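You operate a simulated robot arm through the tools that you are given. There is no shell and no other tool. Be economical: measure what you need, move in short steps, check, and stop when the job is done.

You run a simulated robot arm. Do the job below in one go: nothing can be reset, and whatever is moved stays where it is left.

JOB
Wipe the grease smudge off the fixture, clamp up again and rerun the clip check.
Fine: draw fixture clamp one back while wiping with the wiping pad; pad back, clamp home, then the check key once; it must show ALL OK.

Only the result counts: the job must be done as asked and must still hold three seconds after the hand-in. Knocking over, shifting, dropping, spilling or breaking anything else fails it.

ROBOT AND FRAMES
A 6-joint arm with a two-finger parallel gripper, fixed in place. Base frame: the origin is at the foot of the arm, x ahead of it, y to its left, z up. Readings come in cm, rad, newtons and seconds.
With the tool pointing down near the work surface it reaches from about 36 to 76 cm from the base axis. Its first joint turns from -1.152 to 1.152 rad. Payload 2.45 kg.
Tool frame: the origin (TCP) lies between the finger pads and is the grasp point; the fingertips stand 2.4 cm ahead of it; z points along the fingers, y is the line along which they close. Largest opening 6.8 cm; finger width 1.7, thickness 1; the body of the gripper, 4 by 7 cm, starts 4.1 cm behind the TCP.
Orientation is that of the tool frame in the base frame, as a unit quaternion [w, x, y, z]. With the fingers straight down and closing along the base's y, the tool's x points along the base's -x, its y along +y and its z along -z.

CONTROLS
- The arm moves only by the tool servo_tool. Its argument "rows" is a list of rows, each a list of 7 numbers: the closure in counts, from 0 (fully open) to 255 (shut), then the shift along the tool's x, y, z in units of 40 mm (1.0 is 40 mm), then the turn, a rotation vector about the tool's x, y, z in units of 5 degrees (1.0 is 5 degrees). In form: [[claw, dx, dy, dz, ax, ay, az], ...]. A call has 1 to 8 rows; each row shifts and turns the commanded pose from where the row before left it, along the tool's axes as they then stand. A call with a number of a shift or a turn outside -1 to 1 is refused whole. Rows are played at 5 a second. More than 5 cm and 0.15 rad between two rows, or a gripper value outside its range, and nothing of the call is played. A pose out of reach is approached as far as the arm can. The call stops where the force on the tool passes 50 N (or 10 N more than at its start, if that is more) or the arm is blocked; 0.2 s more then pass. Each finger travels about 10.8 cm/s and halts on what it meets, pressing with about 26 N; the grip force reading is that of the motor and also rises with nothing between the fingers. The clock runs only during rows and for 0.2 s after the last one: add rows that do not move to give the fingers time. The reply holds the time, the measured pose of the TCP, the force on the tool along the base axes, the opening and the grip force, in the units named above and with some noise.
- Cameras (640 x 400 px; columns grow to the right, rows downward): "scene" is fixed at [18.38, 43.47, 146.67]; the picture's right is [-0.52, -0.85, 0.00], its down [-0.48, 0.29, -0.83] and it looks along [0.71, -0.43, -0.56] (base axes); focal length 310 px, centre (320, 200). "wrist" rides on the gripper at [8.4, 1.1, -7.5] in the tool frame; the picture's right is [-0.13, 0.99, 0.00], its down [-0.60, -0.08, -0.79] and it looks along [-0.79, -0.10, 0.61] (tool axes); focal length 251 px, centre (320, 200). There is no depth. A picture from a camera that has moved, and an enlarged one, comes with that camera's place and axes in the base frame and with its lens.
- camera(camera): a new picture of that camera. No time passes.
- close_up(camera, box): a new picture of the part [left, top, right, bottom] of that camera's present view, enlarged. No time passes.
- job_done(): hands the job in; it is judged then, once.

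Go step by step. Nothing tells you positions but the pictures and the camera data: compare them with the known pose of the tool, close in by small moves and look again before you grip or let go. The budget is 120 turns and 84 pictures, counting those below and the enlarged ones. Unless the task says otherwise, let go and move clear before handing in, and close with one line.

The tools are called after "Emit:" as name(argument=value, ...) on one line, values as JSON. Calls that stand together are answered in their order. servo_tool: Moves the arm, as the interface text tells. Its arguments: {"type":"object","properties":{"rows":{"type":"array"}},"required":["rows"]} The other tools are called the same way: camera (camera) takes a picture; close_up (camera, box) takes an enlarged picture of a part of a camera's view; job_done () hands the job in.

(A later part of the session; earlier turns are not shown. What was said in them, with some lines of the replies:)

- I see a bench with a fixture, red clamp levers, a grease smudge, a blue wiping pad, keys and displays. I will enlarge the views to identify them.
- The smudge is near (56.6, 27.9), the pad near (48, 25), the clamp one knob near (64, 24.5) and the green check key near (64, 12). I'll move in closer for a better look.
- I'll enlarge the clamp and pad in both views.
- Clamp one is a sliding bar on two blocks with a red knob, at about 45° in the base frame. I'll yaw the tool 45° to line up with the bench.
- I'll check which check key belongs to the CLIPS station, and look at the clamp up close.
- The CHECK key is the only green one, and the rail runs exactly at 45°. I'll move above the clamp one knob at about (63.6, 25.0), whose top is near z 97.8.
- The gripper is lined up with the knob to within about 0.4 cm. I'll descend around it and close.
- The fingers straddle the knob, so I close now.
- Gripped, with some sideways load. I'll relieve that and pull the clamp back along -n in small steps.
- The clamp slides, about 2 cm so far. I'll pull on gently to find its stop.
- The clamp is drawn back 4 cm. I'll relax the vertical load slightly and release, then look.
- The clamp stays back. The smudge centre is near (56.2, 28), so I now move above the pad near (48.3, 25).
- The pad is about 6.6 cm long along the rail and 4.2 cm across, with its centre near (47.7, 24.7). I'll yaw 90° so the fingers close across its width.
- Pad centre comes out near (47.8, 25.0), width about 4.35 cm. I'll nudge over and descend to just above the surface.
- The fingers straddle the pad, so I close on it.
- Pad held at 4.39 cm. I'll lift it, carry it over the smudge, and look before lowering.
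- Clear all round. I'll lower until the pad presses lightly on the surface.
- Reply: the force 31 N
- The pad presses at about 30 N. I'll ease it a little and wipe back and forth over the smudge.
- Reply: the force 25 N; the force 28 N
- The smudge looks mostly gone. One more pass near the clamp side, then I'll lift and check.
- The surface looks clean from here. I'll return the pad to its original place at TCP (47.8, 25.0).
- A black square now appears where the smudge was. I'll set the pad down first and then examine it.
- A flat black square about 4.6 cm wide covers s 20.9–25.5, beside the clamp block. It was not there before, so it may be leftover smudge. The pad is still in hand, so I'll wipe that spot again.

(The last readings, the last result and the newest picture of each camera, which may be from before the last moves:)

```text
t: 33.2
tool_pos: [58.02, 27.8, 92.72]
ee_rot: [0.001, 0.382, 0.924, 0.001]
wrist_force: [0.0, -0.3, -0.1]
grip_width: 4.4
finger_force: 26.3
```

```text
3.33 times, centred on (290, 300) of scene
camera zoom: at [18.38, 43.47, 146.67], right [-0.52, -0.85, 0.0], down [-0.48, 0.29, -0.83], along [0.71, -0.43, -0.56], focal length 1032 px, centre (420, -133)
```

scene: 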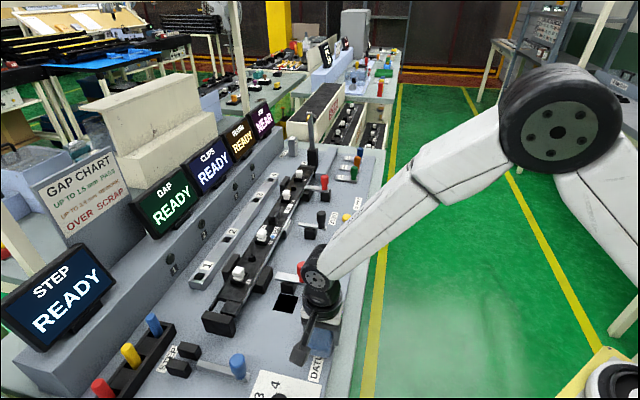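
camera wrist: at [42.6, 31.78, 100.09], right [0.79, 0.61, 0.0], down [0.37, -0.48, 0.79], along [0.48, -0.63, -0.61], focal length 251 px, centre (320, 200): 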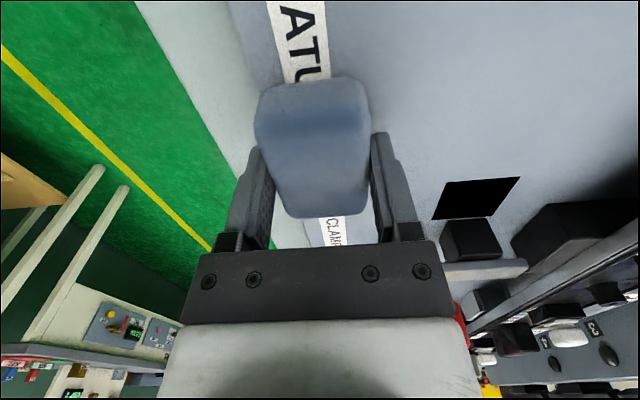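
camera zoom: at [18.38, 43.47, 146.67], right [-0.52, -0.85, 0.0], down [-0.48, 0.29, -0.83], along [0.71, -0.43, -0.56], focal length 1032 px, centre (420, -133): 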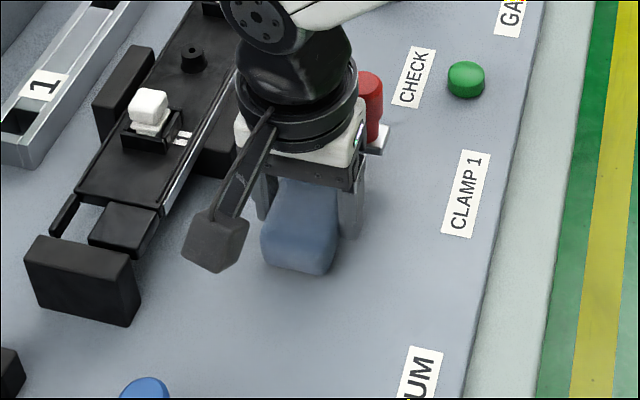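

Emit:
servo_tool(rows=[[255, 0, 0, 0.07, 0, 0, 0], [255, 0, 0, 0.05, 0, 0, 0], [255, 0, 0, 0, 0, 0, 0]])

```text
t: 34.0
tool_pos: [57.85, 27.7, 92.17]
ee_rot: [0.0, 0.383, 0.924, 0.0]
wrist_force: [0.1, -0.4, 0.2]
grip_width: 4.41
finger_force: 26.3
```

Emit:
servo_tool(rows=[[255, 0, 0, 0.03, 0, 0, 0], [255, 0, 0, 0.02, 0, 0, 0], [255, 0, 0, 0, 0, 0, 0]])

```text
t: 34.8
tool_pos: [57.96, 27.73, 92.12]
ee_rot: [0.001, 0.383, 0.924, 0.0]
wrist_force: [-2.2, 1.0, 6.8]
grip_width: 4.42
finger_force: 26.0
```

Emit:
servo_tool(rows=[[255, 0, 0, 0.04, 0, 0, 0], [255, 0, 0.25, 0, 0, 0, 0], [255, 0, 0.25, 0, 0, 0, 0], [255, -0.1, -0.25, 0, 0, 0, 0], [255, 0, -0.25, 0, 0, 0, 0], [255, 0, -0.25, 0, 0, 0, 0], [255, 0, -0.2, 0, 0, 0, 0], [255, 0, 0, 0, 0, 0, 0]])

Emit:
camera(camera="wrist")

```text
t: 36.6
tool_pos: [56.96, 26.19, 92.09]
ee_rot: [0.001, 0.382, 0.924, 0.003]
wrist_force: [-1.9, 25.7, 17.7]
grip_width: 4.38
finger_force: 26.2
```

```text
37 pictures are left
camera wrist: at [51.73, 32.9, 99.65], right [0.79, 0.61, 0.01], down [0.37, -0.48, 0.79], along [0.49, -0.63, -0.61], focal length 251 px, centre (320, 200)
```

wrist: 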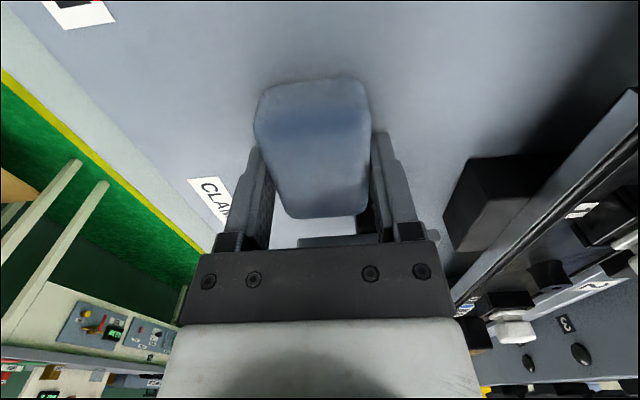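

The pad touched the clamp block, so I'll back off, lift and look.

Emit:
servo_tool(rows=[[255, 0.15, 0, 0, 0, 0, 0], [255, 0, 0, -0.5, 0, 0, 0], [255, 0.6, -0.4, -0.5, 0, 0, 0], [255, 0.4, -0.6, 0, 0, 0, 0], [255, 0.4, -0.8, 0, 0, 0, 0], [255, 0, 0, 0, 0, 0, 0]])

Emit:
camera(camera="scene")

Emit:
camera(camera="wrist")

```text
t: 38.0
tool_pos: [47.41, 25.34, 95.83]
ee_rot: [0.0, 0.383, 0.924, 0.0]
wrist_force: [1.6, 0.7, 0.2]
grip_width: 4.43
finger_force: 25.8
```

```text
36 pictures are left
```

scene: 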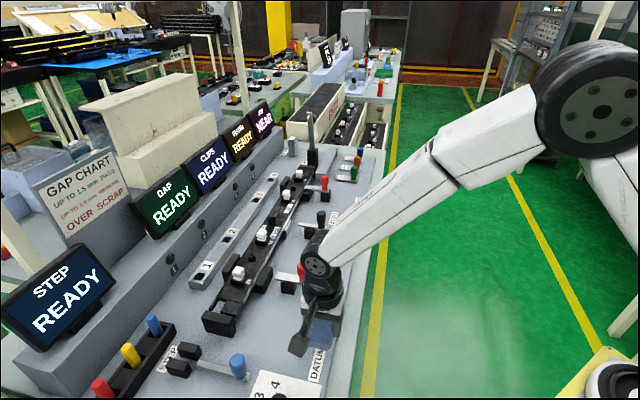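

```text
35 pictures are left
camera wrist: at [42.22, 31.96, 103.39], right [0.79, 0.61, 0.0], down [0.37, -0.48, 0.79], along [0.48, -0.63, -0.61], focal length 251 px, centre (320, 200)
```

wrist: 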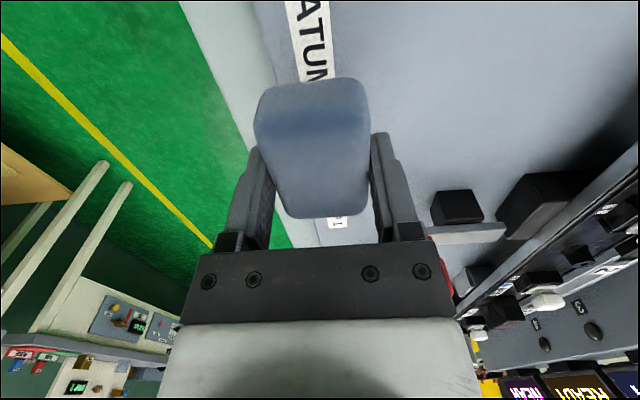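

The black patch is gone and the surface is clean. I'll set the pad down in its original place.

Emit:
servo_tool(rows=[[255, -0.12, 0, 0.4, 0, 0, 0], [255, 0, 0, 0.4, 0, 0, 0], [255, 0, 0, 0.08, 0, 0, 0], [255, 0, 0, 0.03, 0, 0, 0], [255, 0, 0, 0, 0, 0, 0]])

Emit:
camera(camera="wrist")

```text
t: 39.2
tool_pos: [47.75, 25.0, 92.2]
ee_rot: [0.0, 0.382, 0.924, 0.0]
wrist_force: [0.4, -0.1, -0.4]
grip_width: 4.39
finger_force: 26.4
```

```text
34 pictures are left
camera wrist: at [42.55, 31.59, 99.73], right [0.79, 0.61, 0.0], down [0.37, -0.48, 0.79], along [0.48, -0.63, -0.61], focal length 251 px, centre (320, 200)
```

wrist: 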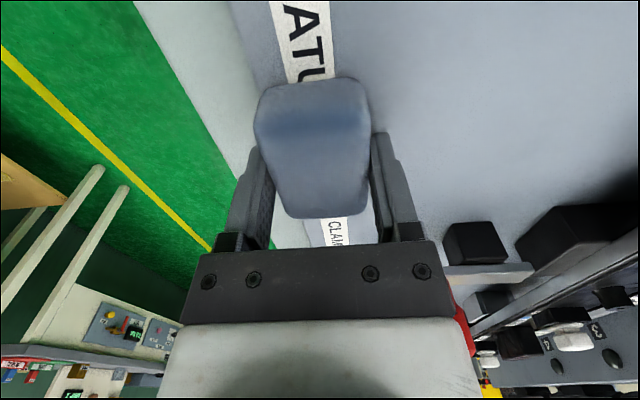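

Emit:
servo_tool(rows=[[255, 0, 0, 0.025, 0, 0, 0], [120, 0, 0, 0, 0, 0, 0], [60, 0, 0, 0, 0, 0, 0], [0, 0, 0, 0, 0, 0, 0], [0, 0, 0, 0, 0, 0, 0], [0, 0, 0, -0.8, 0, 0, 0], [0, 0, 0, -1, 0, 0, 0], [0, 0, 0, -0.9, 0, 0, 0]])

Emit:
close_up(camera="scene", box=[220, 240, 380, 380])

Emit:
camera(camera="wrist")

```text
t: 41.0
tool_pos: [47.78, 25.05, 103.09]
ee_rot: [0.0, 0.383, 0.924, -0.001]
wrist_force: [-0.4, -0.7, -0.1]
grip_width: 6.79
finger_force: 0.1
```

```text
2.86 times, centred on (300, 310) of scene
camera zoom: at [18.38, 43.47, 146.67], right [-0.52, -0.85, 0.0], down [-0.48, 0.29, -0.83], along [0.71, -0.43, -0.56], focal length 885 px, centre (377, -114)
```

zoom: 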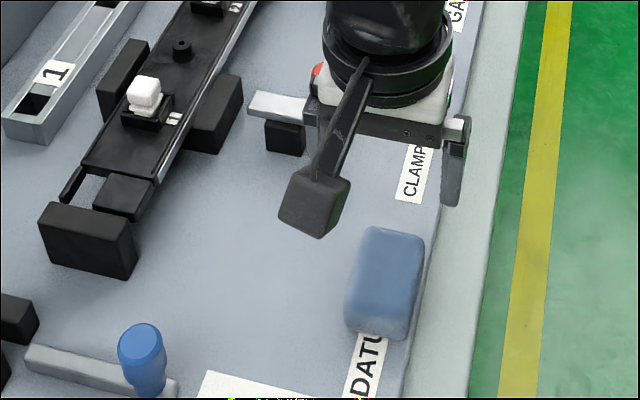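

```text
32 pictures are left
camera wrist: at [42.6, 31.63, 110.64], right [0.79, 0.61, 0.0], down [0.37, -0.48, 0.79], along [0.48, -0.63, -0.61], focal length 251 px, centre (320, 200)
```

wrist: 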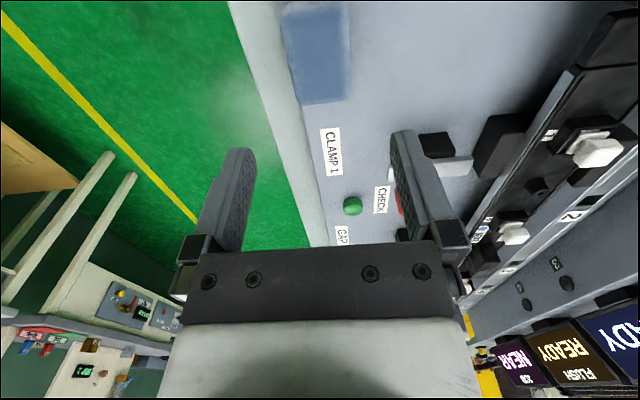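

The pad is back in place. Now I'll move over the drawn clamp knob at about (60.3, 22.1), keeping this yaw so the fingers push along the bar.

Emit:
servo_tool(rows=[[0, -0.68, 0.42, 0, 0, 0, 0], [0, -0.68, 0.43, 0, 0, 0, 0], [0, -0.68, 0.43, 0, 0, 0, 0], [0, -0.69, 0.42, 0, 0, 0, 0], [0, 0, 0, 0.15, 0, 0, 0], [0, 0, 0, 0, 0, 0, 0]])

Emit:
camera(camera="wrist")

Emit:
close_up(camera="scene", box=[220, 230, 360, 350])

```text
t: 42.4
tool_pos: [60.23, 22.17, 102.51]
ee_rot: [-0.001, 0.383, 0.924, 0.0]
wrist_force: [-0.7, 0.5, 0.1]
grip_width: 6.8
finger_force: 0.0
```

```text
31 pictures are left
camera wrist: at [55.03, 28.78, 109.93], right [0.79, 0.61, 0.0], down [0.37, -0.48, 0.79], along [0.48, -0.63, -0.61], focal length 251 px, centre (320, 200)
```

wrist: 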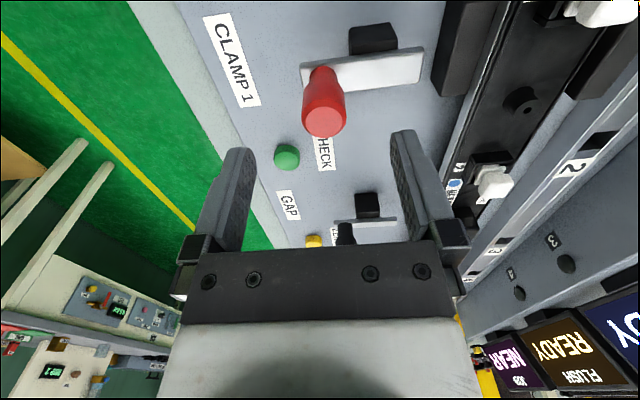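

```text
3.33 times, centred on (290, 290) of scene
camera zoom: at [18.38, 43.47, 146.67], right [-0.52, -0.85, 0.0], down [-0.48, 0.29, -0.83], along [0.71, -0.43, -0.56], focal length 1032 px, centre (420, -100)
```

zoom: 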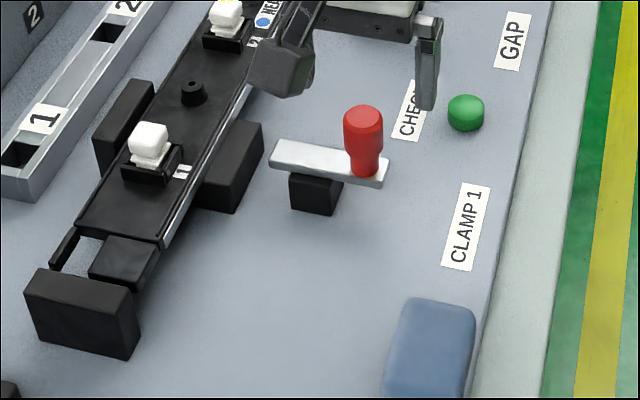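

Aligned with the knob, and the surface is clean. I descend and grip it.

Emit:
servo_tool(rows=[[0, 0, 0.05, 0.5, 0, 0, 0], [0, 0, 0, 0.5, 0, 0, 0], [0, 0, 0, 0.5, 0, 0, 0], [0, 0, 0, 0.1, 0, 0, 0], [255, 0, 0, 0, 0, 0, 0], [255, 0, 0, 0, 0, 0, 0], [255, 0, 0, 0, 0, 0, 0]])

Emit:
camera(camera="wrist")

```text
t: 44.0
tool_pos: [60.43, 22.26, 95.89]
ee_rot: [0.001, 0.383, 0.924, 0.001]
wrist_force: [8.1, 7.1, -5.0]
grip_width: 2.53
finger_force: 41.1
```

```text
29 pictures are left
camera wrist: at [55.18, 28.87, 103.52], right [0.79, 0.61, 0.0], down [0.37, -0.48, 0.79], along [0.48, -0.63, -0.61], focal length 251 px, centre (320, 200)
```

wrist: 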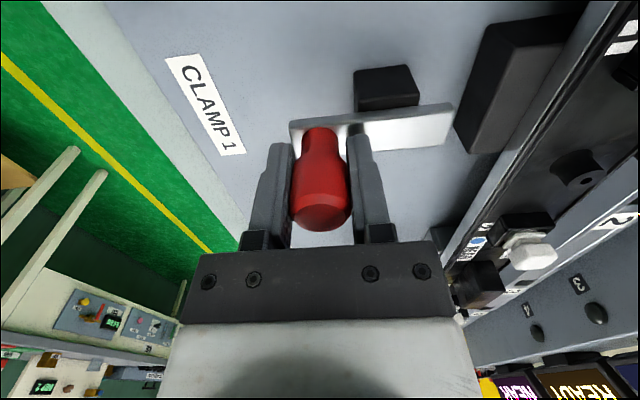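

Gripped at 2.53 cm. I'll push the clamp home, 3 cm first.

Emit:
servo_tool(rows=[[255, 0, 0.15, 0, 0, 0, 0], [255, 0, 0.2, 0, 0, 0, 0], [255, 0, 0.2, 0, 0, 0, 0], [255, 0, 0.2, 0, 0, 0, 0], [255, 0, 0, 0, 0, 0, 0]])

```text
t: 45.2
tool_pos: [62.49, 24.44, 95.94]
ee_rot: [0.001, 0.383, 0.924, 0.001]
wrist_force: [-1.5, 0.5, 7.7]
grip_width: 2.55
finger_force: 40.9
```

Emit:
servo_tool(rows=[[255, 0, 0.1, 0, 0, 0, 0], [255, 0, 0.1, 0, 0, 0, 0], [255, 0, 0, 0, 0, 0, 0]])

Emit:
close_up(camera="scene", box=[220, 230, 340, 310])

```text
t: 46.0
tool_pos: [63.08, 24.98, 95.98]
ee_rot: [-0.001, 0.383, 0.924, 0.001]
wrist_force: [-4.0, 3.3, 9.8]
grip_width: 2.56
finger_force: 41.1
```

```text
5.00 times, centred on (280, 270) of scene
camera zoom: at [18.35, 43.48, 146.67], right [-0.52, -0.85, 0.0], down [-0.48, 0.29, -0.83], along [0.71, -0.43, -0.56], focal length 1548 px, centre (520, -150)
```

zoom: 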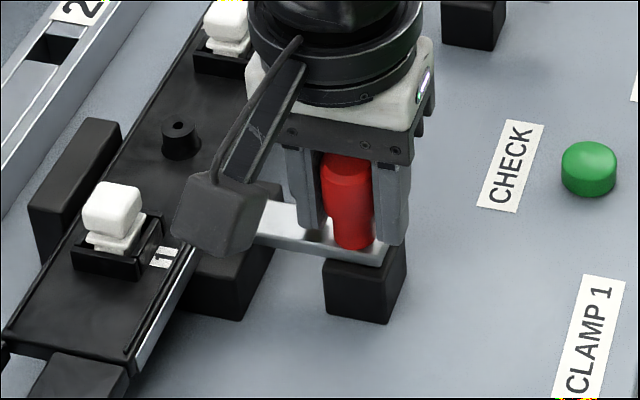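

Nearly home. I'll press on until it seats.

Emit:
servo_tool(rows=[[255, 0, 0.06, 0, 0, 0, 0], [255, 0, 0.05, 0, 0, 0, 0], [255, 0, 0, 0, 0, 0, 0]])

```text
t: 46.8
tool_pos: [63.31, 25.12, 95.89]
ee_rot: [-0.001, 0.383, 0.924, -0.001]
wrist_force: [-21.9, -11.7, 10.8]
grip_width: 2.56
finger_force: 40.8
```

It is against the stop, with about 24 N of reaction. I'll relax, open partially and lift away.

Emit:
servo_tool(rows=[[255, 0, -0.04, 0, 0, 0, 0], [140, 0, 0, 0, 0, 0, 0], [110, 0, 0, 0, 0, 0, 0], [110, 0, 0, -0.5, 0, 0, 0], [110, 0, 0, -1, 0, 0, 0], [110, 0, 0, -0.5, 0, 0, 0], [110, 0, 0, 0, 0, 0, 0]])

Emit:
close_up(camera="scene", box=[220, 230, 340, 310])

Emit:
camera(camera="wrist")

```text
t: 48.4
tool_pos: [63.25, 25.23, 103.94]
ee_rot: [0.0, 0.383, 0.924, 0.0]
wrist_force: [0.3, -0.5, -0.3]
grip_width: 3.86
finger_force: 0.0
```

```text
5.00 times, centred on (280, 270) of scene
camera zoom: at [18.38, 43.47, 146.67], right [-0.52, -0.85, 0.0], down [-0.48, 0.29, -0.83], along [0.71, -0.43, -0.56], focal length 1548 px, centre (520, -150)
```

zoom: 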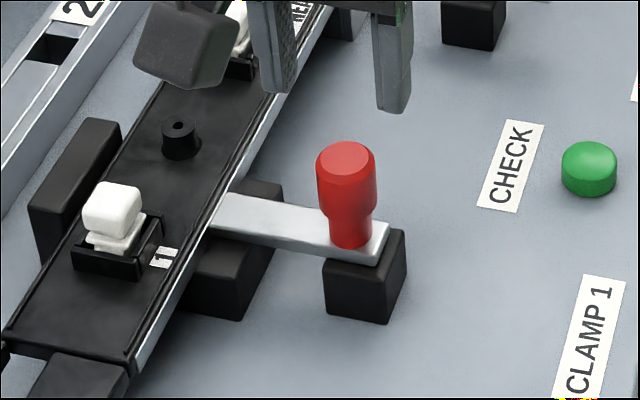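

```text
26 pictures are left
camera wrist: at [58.09, 31.77, 111.52], right [0.79, 0.61, 0.0], down [0.37, -0.48, 0.79], along [0.48, -0.63, -0.61], focal length 251 px, centre (320, 200)
```

wrist: 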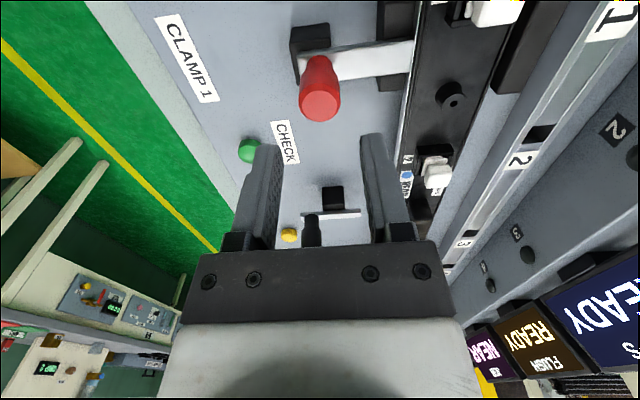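

The clamp looks exactly as it did at the start. I'll close the fingers and move above the green CHECK key at about (63.6, 12.1).

Emit:
servo_tool(rows=[[255, -0.6, -0.57, 0, 0, 0, 0], [255, -0.6, -0.57, 0, 0, 0, 0], [255, -0.6, -0.57, 0, 0, 0, 0], [255, -0.6, -0.56, 0, 0, 0, 0], [255, 0, 0, 0.8, 0, 0, 0], [255, 0, 0, 0, 0, 0, 0]])

Emit:
camera(camera="wrist")

Emit:
close_up(camera="scene", box=[280, 210, 380, 290])

```text
t: 49.8
tool_pos: [63.75, 11.93, 100.68]
ee_rot: [0.0, 0.382, 0.924, 0.001]
wrist_force: [-0.4, 0.2, 0.2]
grip_width: 0.0
finger_force: 23.8
```

```text
25 pictures are left
camera wrist: at [58.59, 18.53, 108.17], right [0.79, 0.61, 0.0], down [0.37, -0.48, 0.79], along [0.48, -0.63, -0.61], focal length 251 px, centre (320, 200)
```

wrist: 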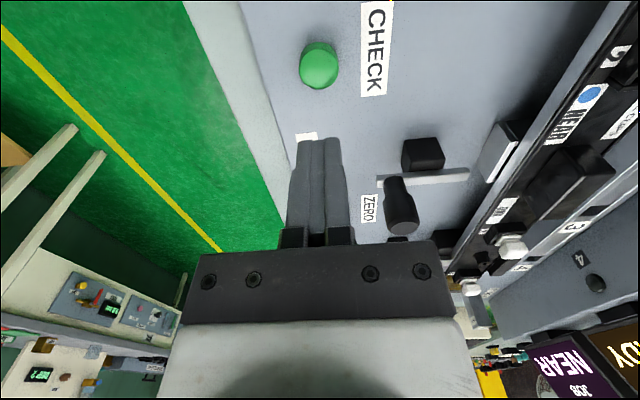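

```text
5.00 times, centred on (330, 250) of scene
camera zoom: at [18.38, 43.47, 146.67], right [-0.52, -0.85, 0.0], down [-0.48, 0.29, -0.83], along [0.71, -0.43, -0.56], focal length 1548 px, centre (270, -50)
```

zoom: 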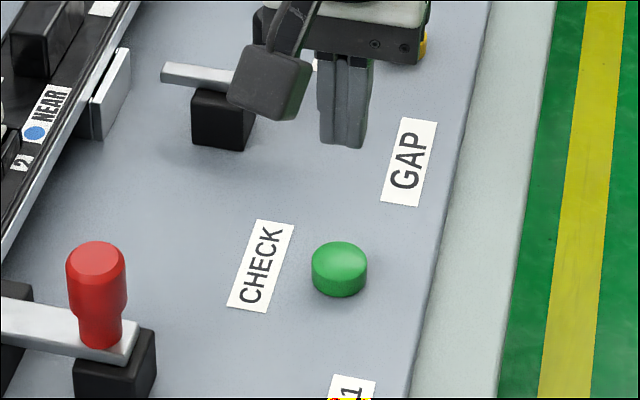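

I'm within 0.4 cm of the key. I'll correct and descend to just above it.

Emit:
servo_tool(rows=[[255, 0.09, -0.01, 0.5, 0, 0, 0], [255, 0, 0, 0.5, 0, 0, 0], [255, 0, 0, 0.5, 0, 0, 0], [255, 0, 0, 0, 0, 0, 0]])

Emit:
close_up(camera="wrist", box=[260, 60, 380, 240])

Emit:
close_up(camera="scene", box=[300, 230, 370, 290])

```text
t: 50.8
tool_pos: [63.45, 12.18, 94.73]
ee_rot: [0.0, 0.383, 0.924, 0.0]
wrist_force: [-0.2, 0.0, 0.0]
grip_width: 0.0
finger_force: 23.3
```

```text
2.22 times, centred on (320, 150) of wrist
camera zoom: at [58.24, 18.78, 102.26], right [0.79, 0.61, 0.0], down [0.37, -0.48, 0.79], along [0.48, -0.63, -0.61], focal length 559 px, centre (320, 311)
```

zoom: 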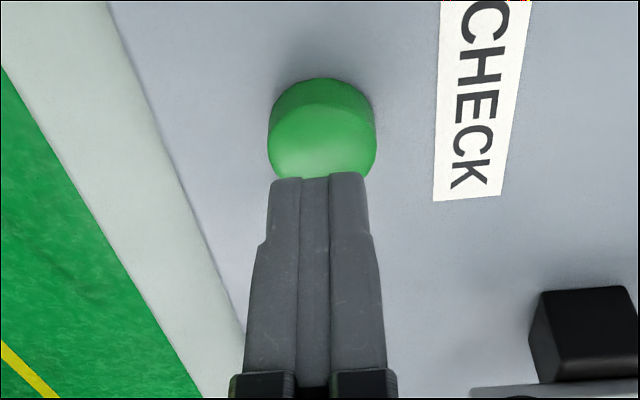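

```text
6.67 times, centred on (335, 260) of scene
camera zoom: at [18.38, 43.47, 146.67], right [-0.52, -0.85, 0.0], down [-0.48, 0.29, -0.83], along [0.71, -0.43, -0.56], focal length 2064 px, centre (220, -200)
```

zoom: 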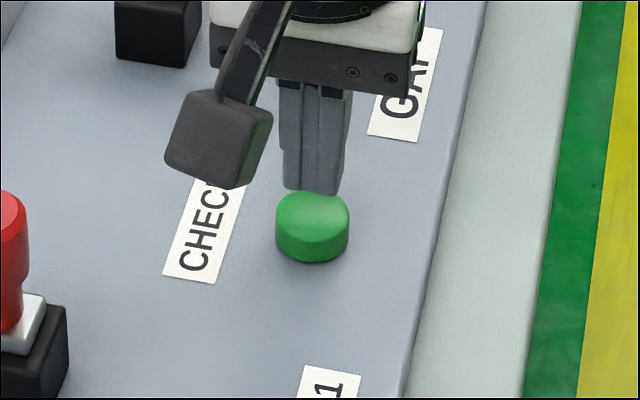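

The fingertip is about 1 cm over the key's centre. I'll press in small steps.

Emit:
servo_tool(rows=[[255, 0, 0, 0.15, 0, 0, 0], [255, 0, 0, 0.08, 0, 0, 0], [255, 0, 0, 0, 0, 0, 0]])

Emit:
close_up(camera="scene", box=[300, 230, 370, 290])

```text
t: 51.6
tool_pos: [63.35, 12.09, 93.8]
ee_rot: [0.0, 0.383, 0.924, 0.0]
wrist_force: [0.1, 0.4, -0.4]
grip_width: 0.0
finger_force: 23.5
```

```text
6.67 times, centred on (335, 260) of scene
camera zoom: at [18.38, 43.47, 146.67], right [-0.52, -0.85, 0.0], down [-0.48, 0.29, -0.83], along [0.71, -0.43, -0.56], focal length 2064 px, centre (220, -200)
```

zoom: 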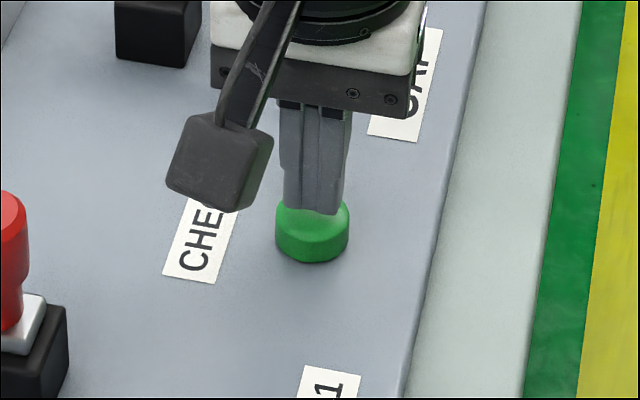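

Emit:
servo_tool(rows=[[255, 0, 0, 0.05, 0, 0, 0], [255, 0, 0, 0.05, 0, 0, 0], [255, 0, 0, 0, 0, 0, 0]])

Emit:
close_up(camera="scene", box=[130, 100, 290, 220])

```text
t: 52.4
tool_pos: [63.42, 12.14, 93.37]
ee_rot: [-0.001, 0.383, 0.924, 0.001]
wrist_force: [-0.4, -0.9, 0.0]
grip_width: 0.0
finger_force: 23.3
```

```text
3.33 times, centred on (210, 160) of scene
camera zoom: at [18.38, 43.47, 146.67], right [-0.52, -0.85, 0.0], down [-0.48, 0.29, -0.83], along [0.71, -0.43, -0.56], focal length 1032 px, centre (687, 333)
```

zoom: 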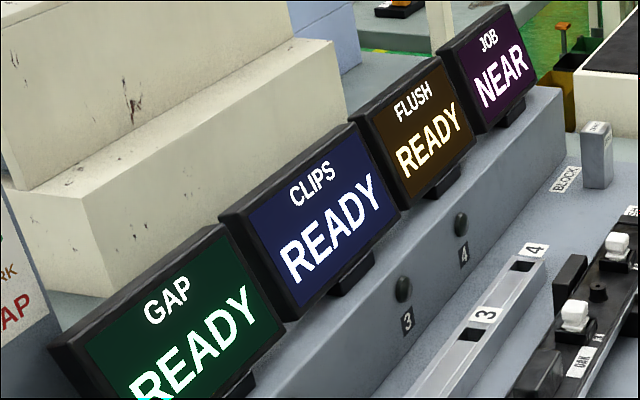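

No contact yet, so I continue down.

Emit:
servo_tool(rows=[[255, 0, 0, 0.05, 0, 0, 0], [255, 0, 0, 0.05, 0, 0, 0], [255, 0, 0, 0, 0, 0, 0]])

```text
t: 53.2
tool_pos: [63.4, 12.22, 93.04]
ee_rot: [-0.001, 0.383, 0.924, 0.001]
wrist_force: [-0.5, 0.4, 0.7]
grip_width: 0.03
finger_force: 23.9
```

Emit:
servo_tool(rows=[[255, 0, 0, 0.05, 0, 0, 0], [255, 0, 0, 0.03, 0, 0, 0], [255, 0, 0, 0, 0, 0, 0]])

Emit:
close_up(camera="scene", box=[300, 230, 370, 290])

```text
t: 54.0
tool_pos: [63.41, 12.1, 92.66]
ee_rot: [0.0, 0.382, 0.924, 0.001]
wrist_force: [1.6, 0.1, 2.7]
grip_width: 0.0
finger_force: 23.3
```

```text
6.67 times, centred on (335, 260) of scene
camera zoom: at [18.38, 43.47, 146.67], right [-0.52, -0.85, 0.0], down [-0.48, 0.29, -0.83], along [0.71, -0.43, -0.56], focal length 2064 px, centre (220, -200)
```

zoom: 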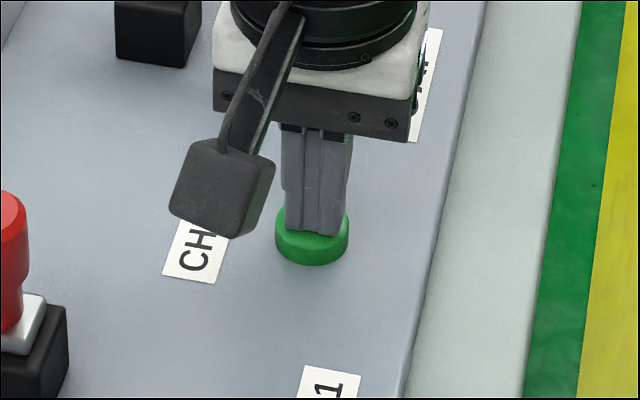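

Contact is starting at about 2.7 N. I'll press further.

Emit:
servo_tool(rows=[[255, 0, 0, 0.04, 0, 0, 0], [255, 0, 0, 0.03, 0, 0, 0], [255, 0, 0, 0, 0, 0, 0]])

Emit:
close_up(camera="scene", box=[130, 100, 290, 220])

```text
t: 54.8
tool_pos: [63.42, 12.12, 92.5]
ee_rot: [0.0, 0.383, 0.924, -0.001]
wrist_force: [-2.4, -2.8, 10.0]
grip_width: 0.0
finger_force: 23.2
```

```text
3.33 times, centred on (210, 160) of scene
camera zoom: at [18.35, 43.46, 146.68], right [-0.52, -0.85, 0.0], down [-0.48, 0.29, -0.83], along [0.71, -0.43, -0.56], focal length 1032 px, centre (687, 333)
```

zoom: 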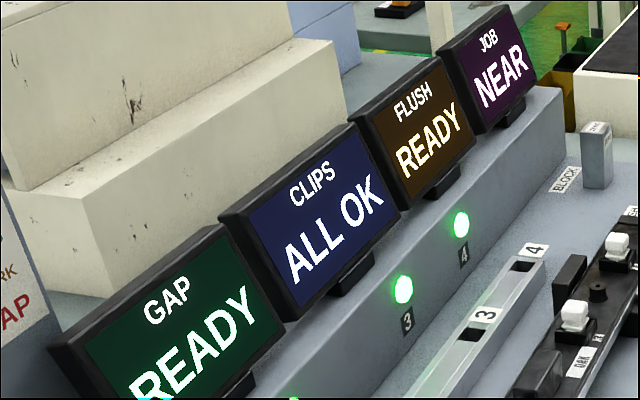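

CLIPS shows ALL OK after one press. I'll lift straight off and check the whole bench.

Emit:
servo_tool(rows=[[255, 0, 0, -0.8, 0, 0, 0], [255, 0, 0, -1, 0, 0, 0], [255, 0, 0, -1, 0, 0, 0], [255, 0.5, -0.8, -0.5, 0, 0, 0], [255, 0.5, -0.8, 0, 0, 0, 0], [255, 0, 0, 0, 0, 0, 0]])

Emit:
camera(camera="scene")

Emit:
close_up(camera="scene", box=[200, 230, 370, 370])

```text
t: 56.2
tool_pos: [56.09, 10.22, 105.48]
ee_rot: [0.0, 0.382, 0.924, -0.001]
wrist_force: [0.6, -0.7, -0.3]
grip_width: 0.0
finger_force: 24.0
```

```text
17 pictures are left
```

scene: 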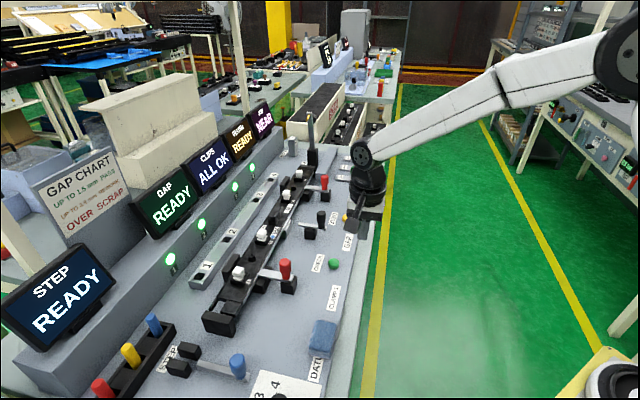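

```text
2.86 times, centred on (285, 300) of scene
camera zoom: at [18.38, 43.47, 146.67], right [-0.52, -0.85, 0.0], down [-0.48, 0.29, -0.83], along [0.71, -0.43, -0.56], focal length 885 px, centre (420, -86)
```

zoom: 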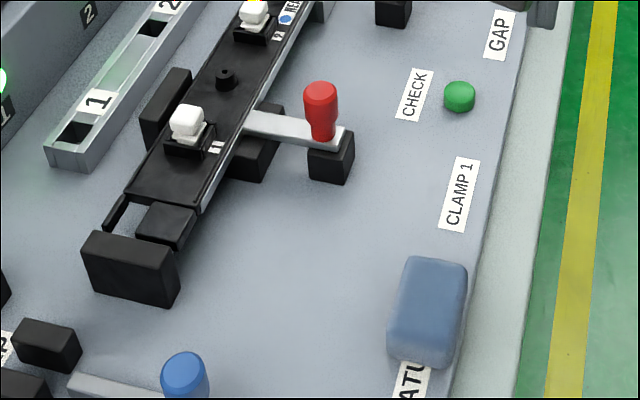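

The smudge is gone, the pad is back in its place, clamp one is home, and CLIPS shows ALL OK with all four lamps lit. The arm is clear, so I hand in.

Emit:
job_done()

```text
The job is handed in.
```

The job is done and handed in: the smudge is wiped off, the pad is back, clamp one is home, and one press of the check key shows ALL OK.
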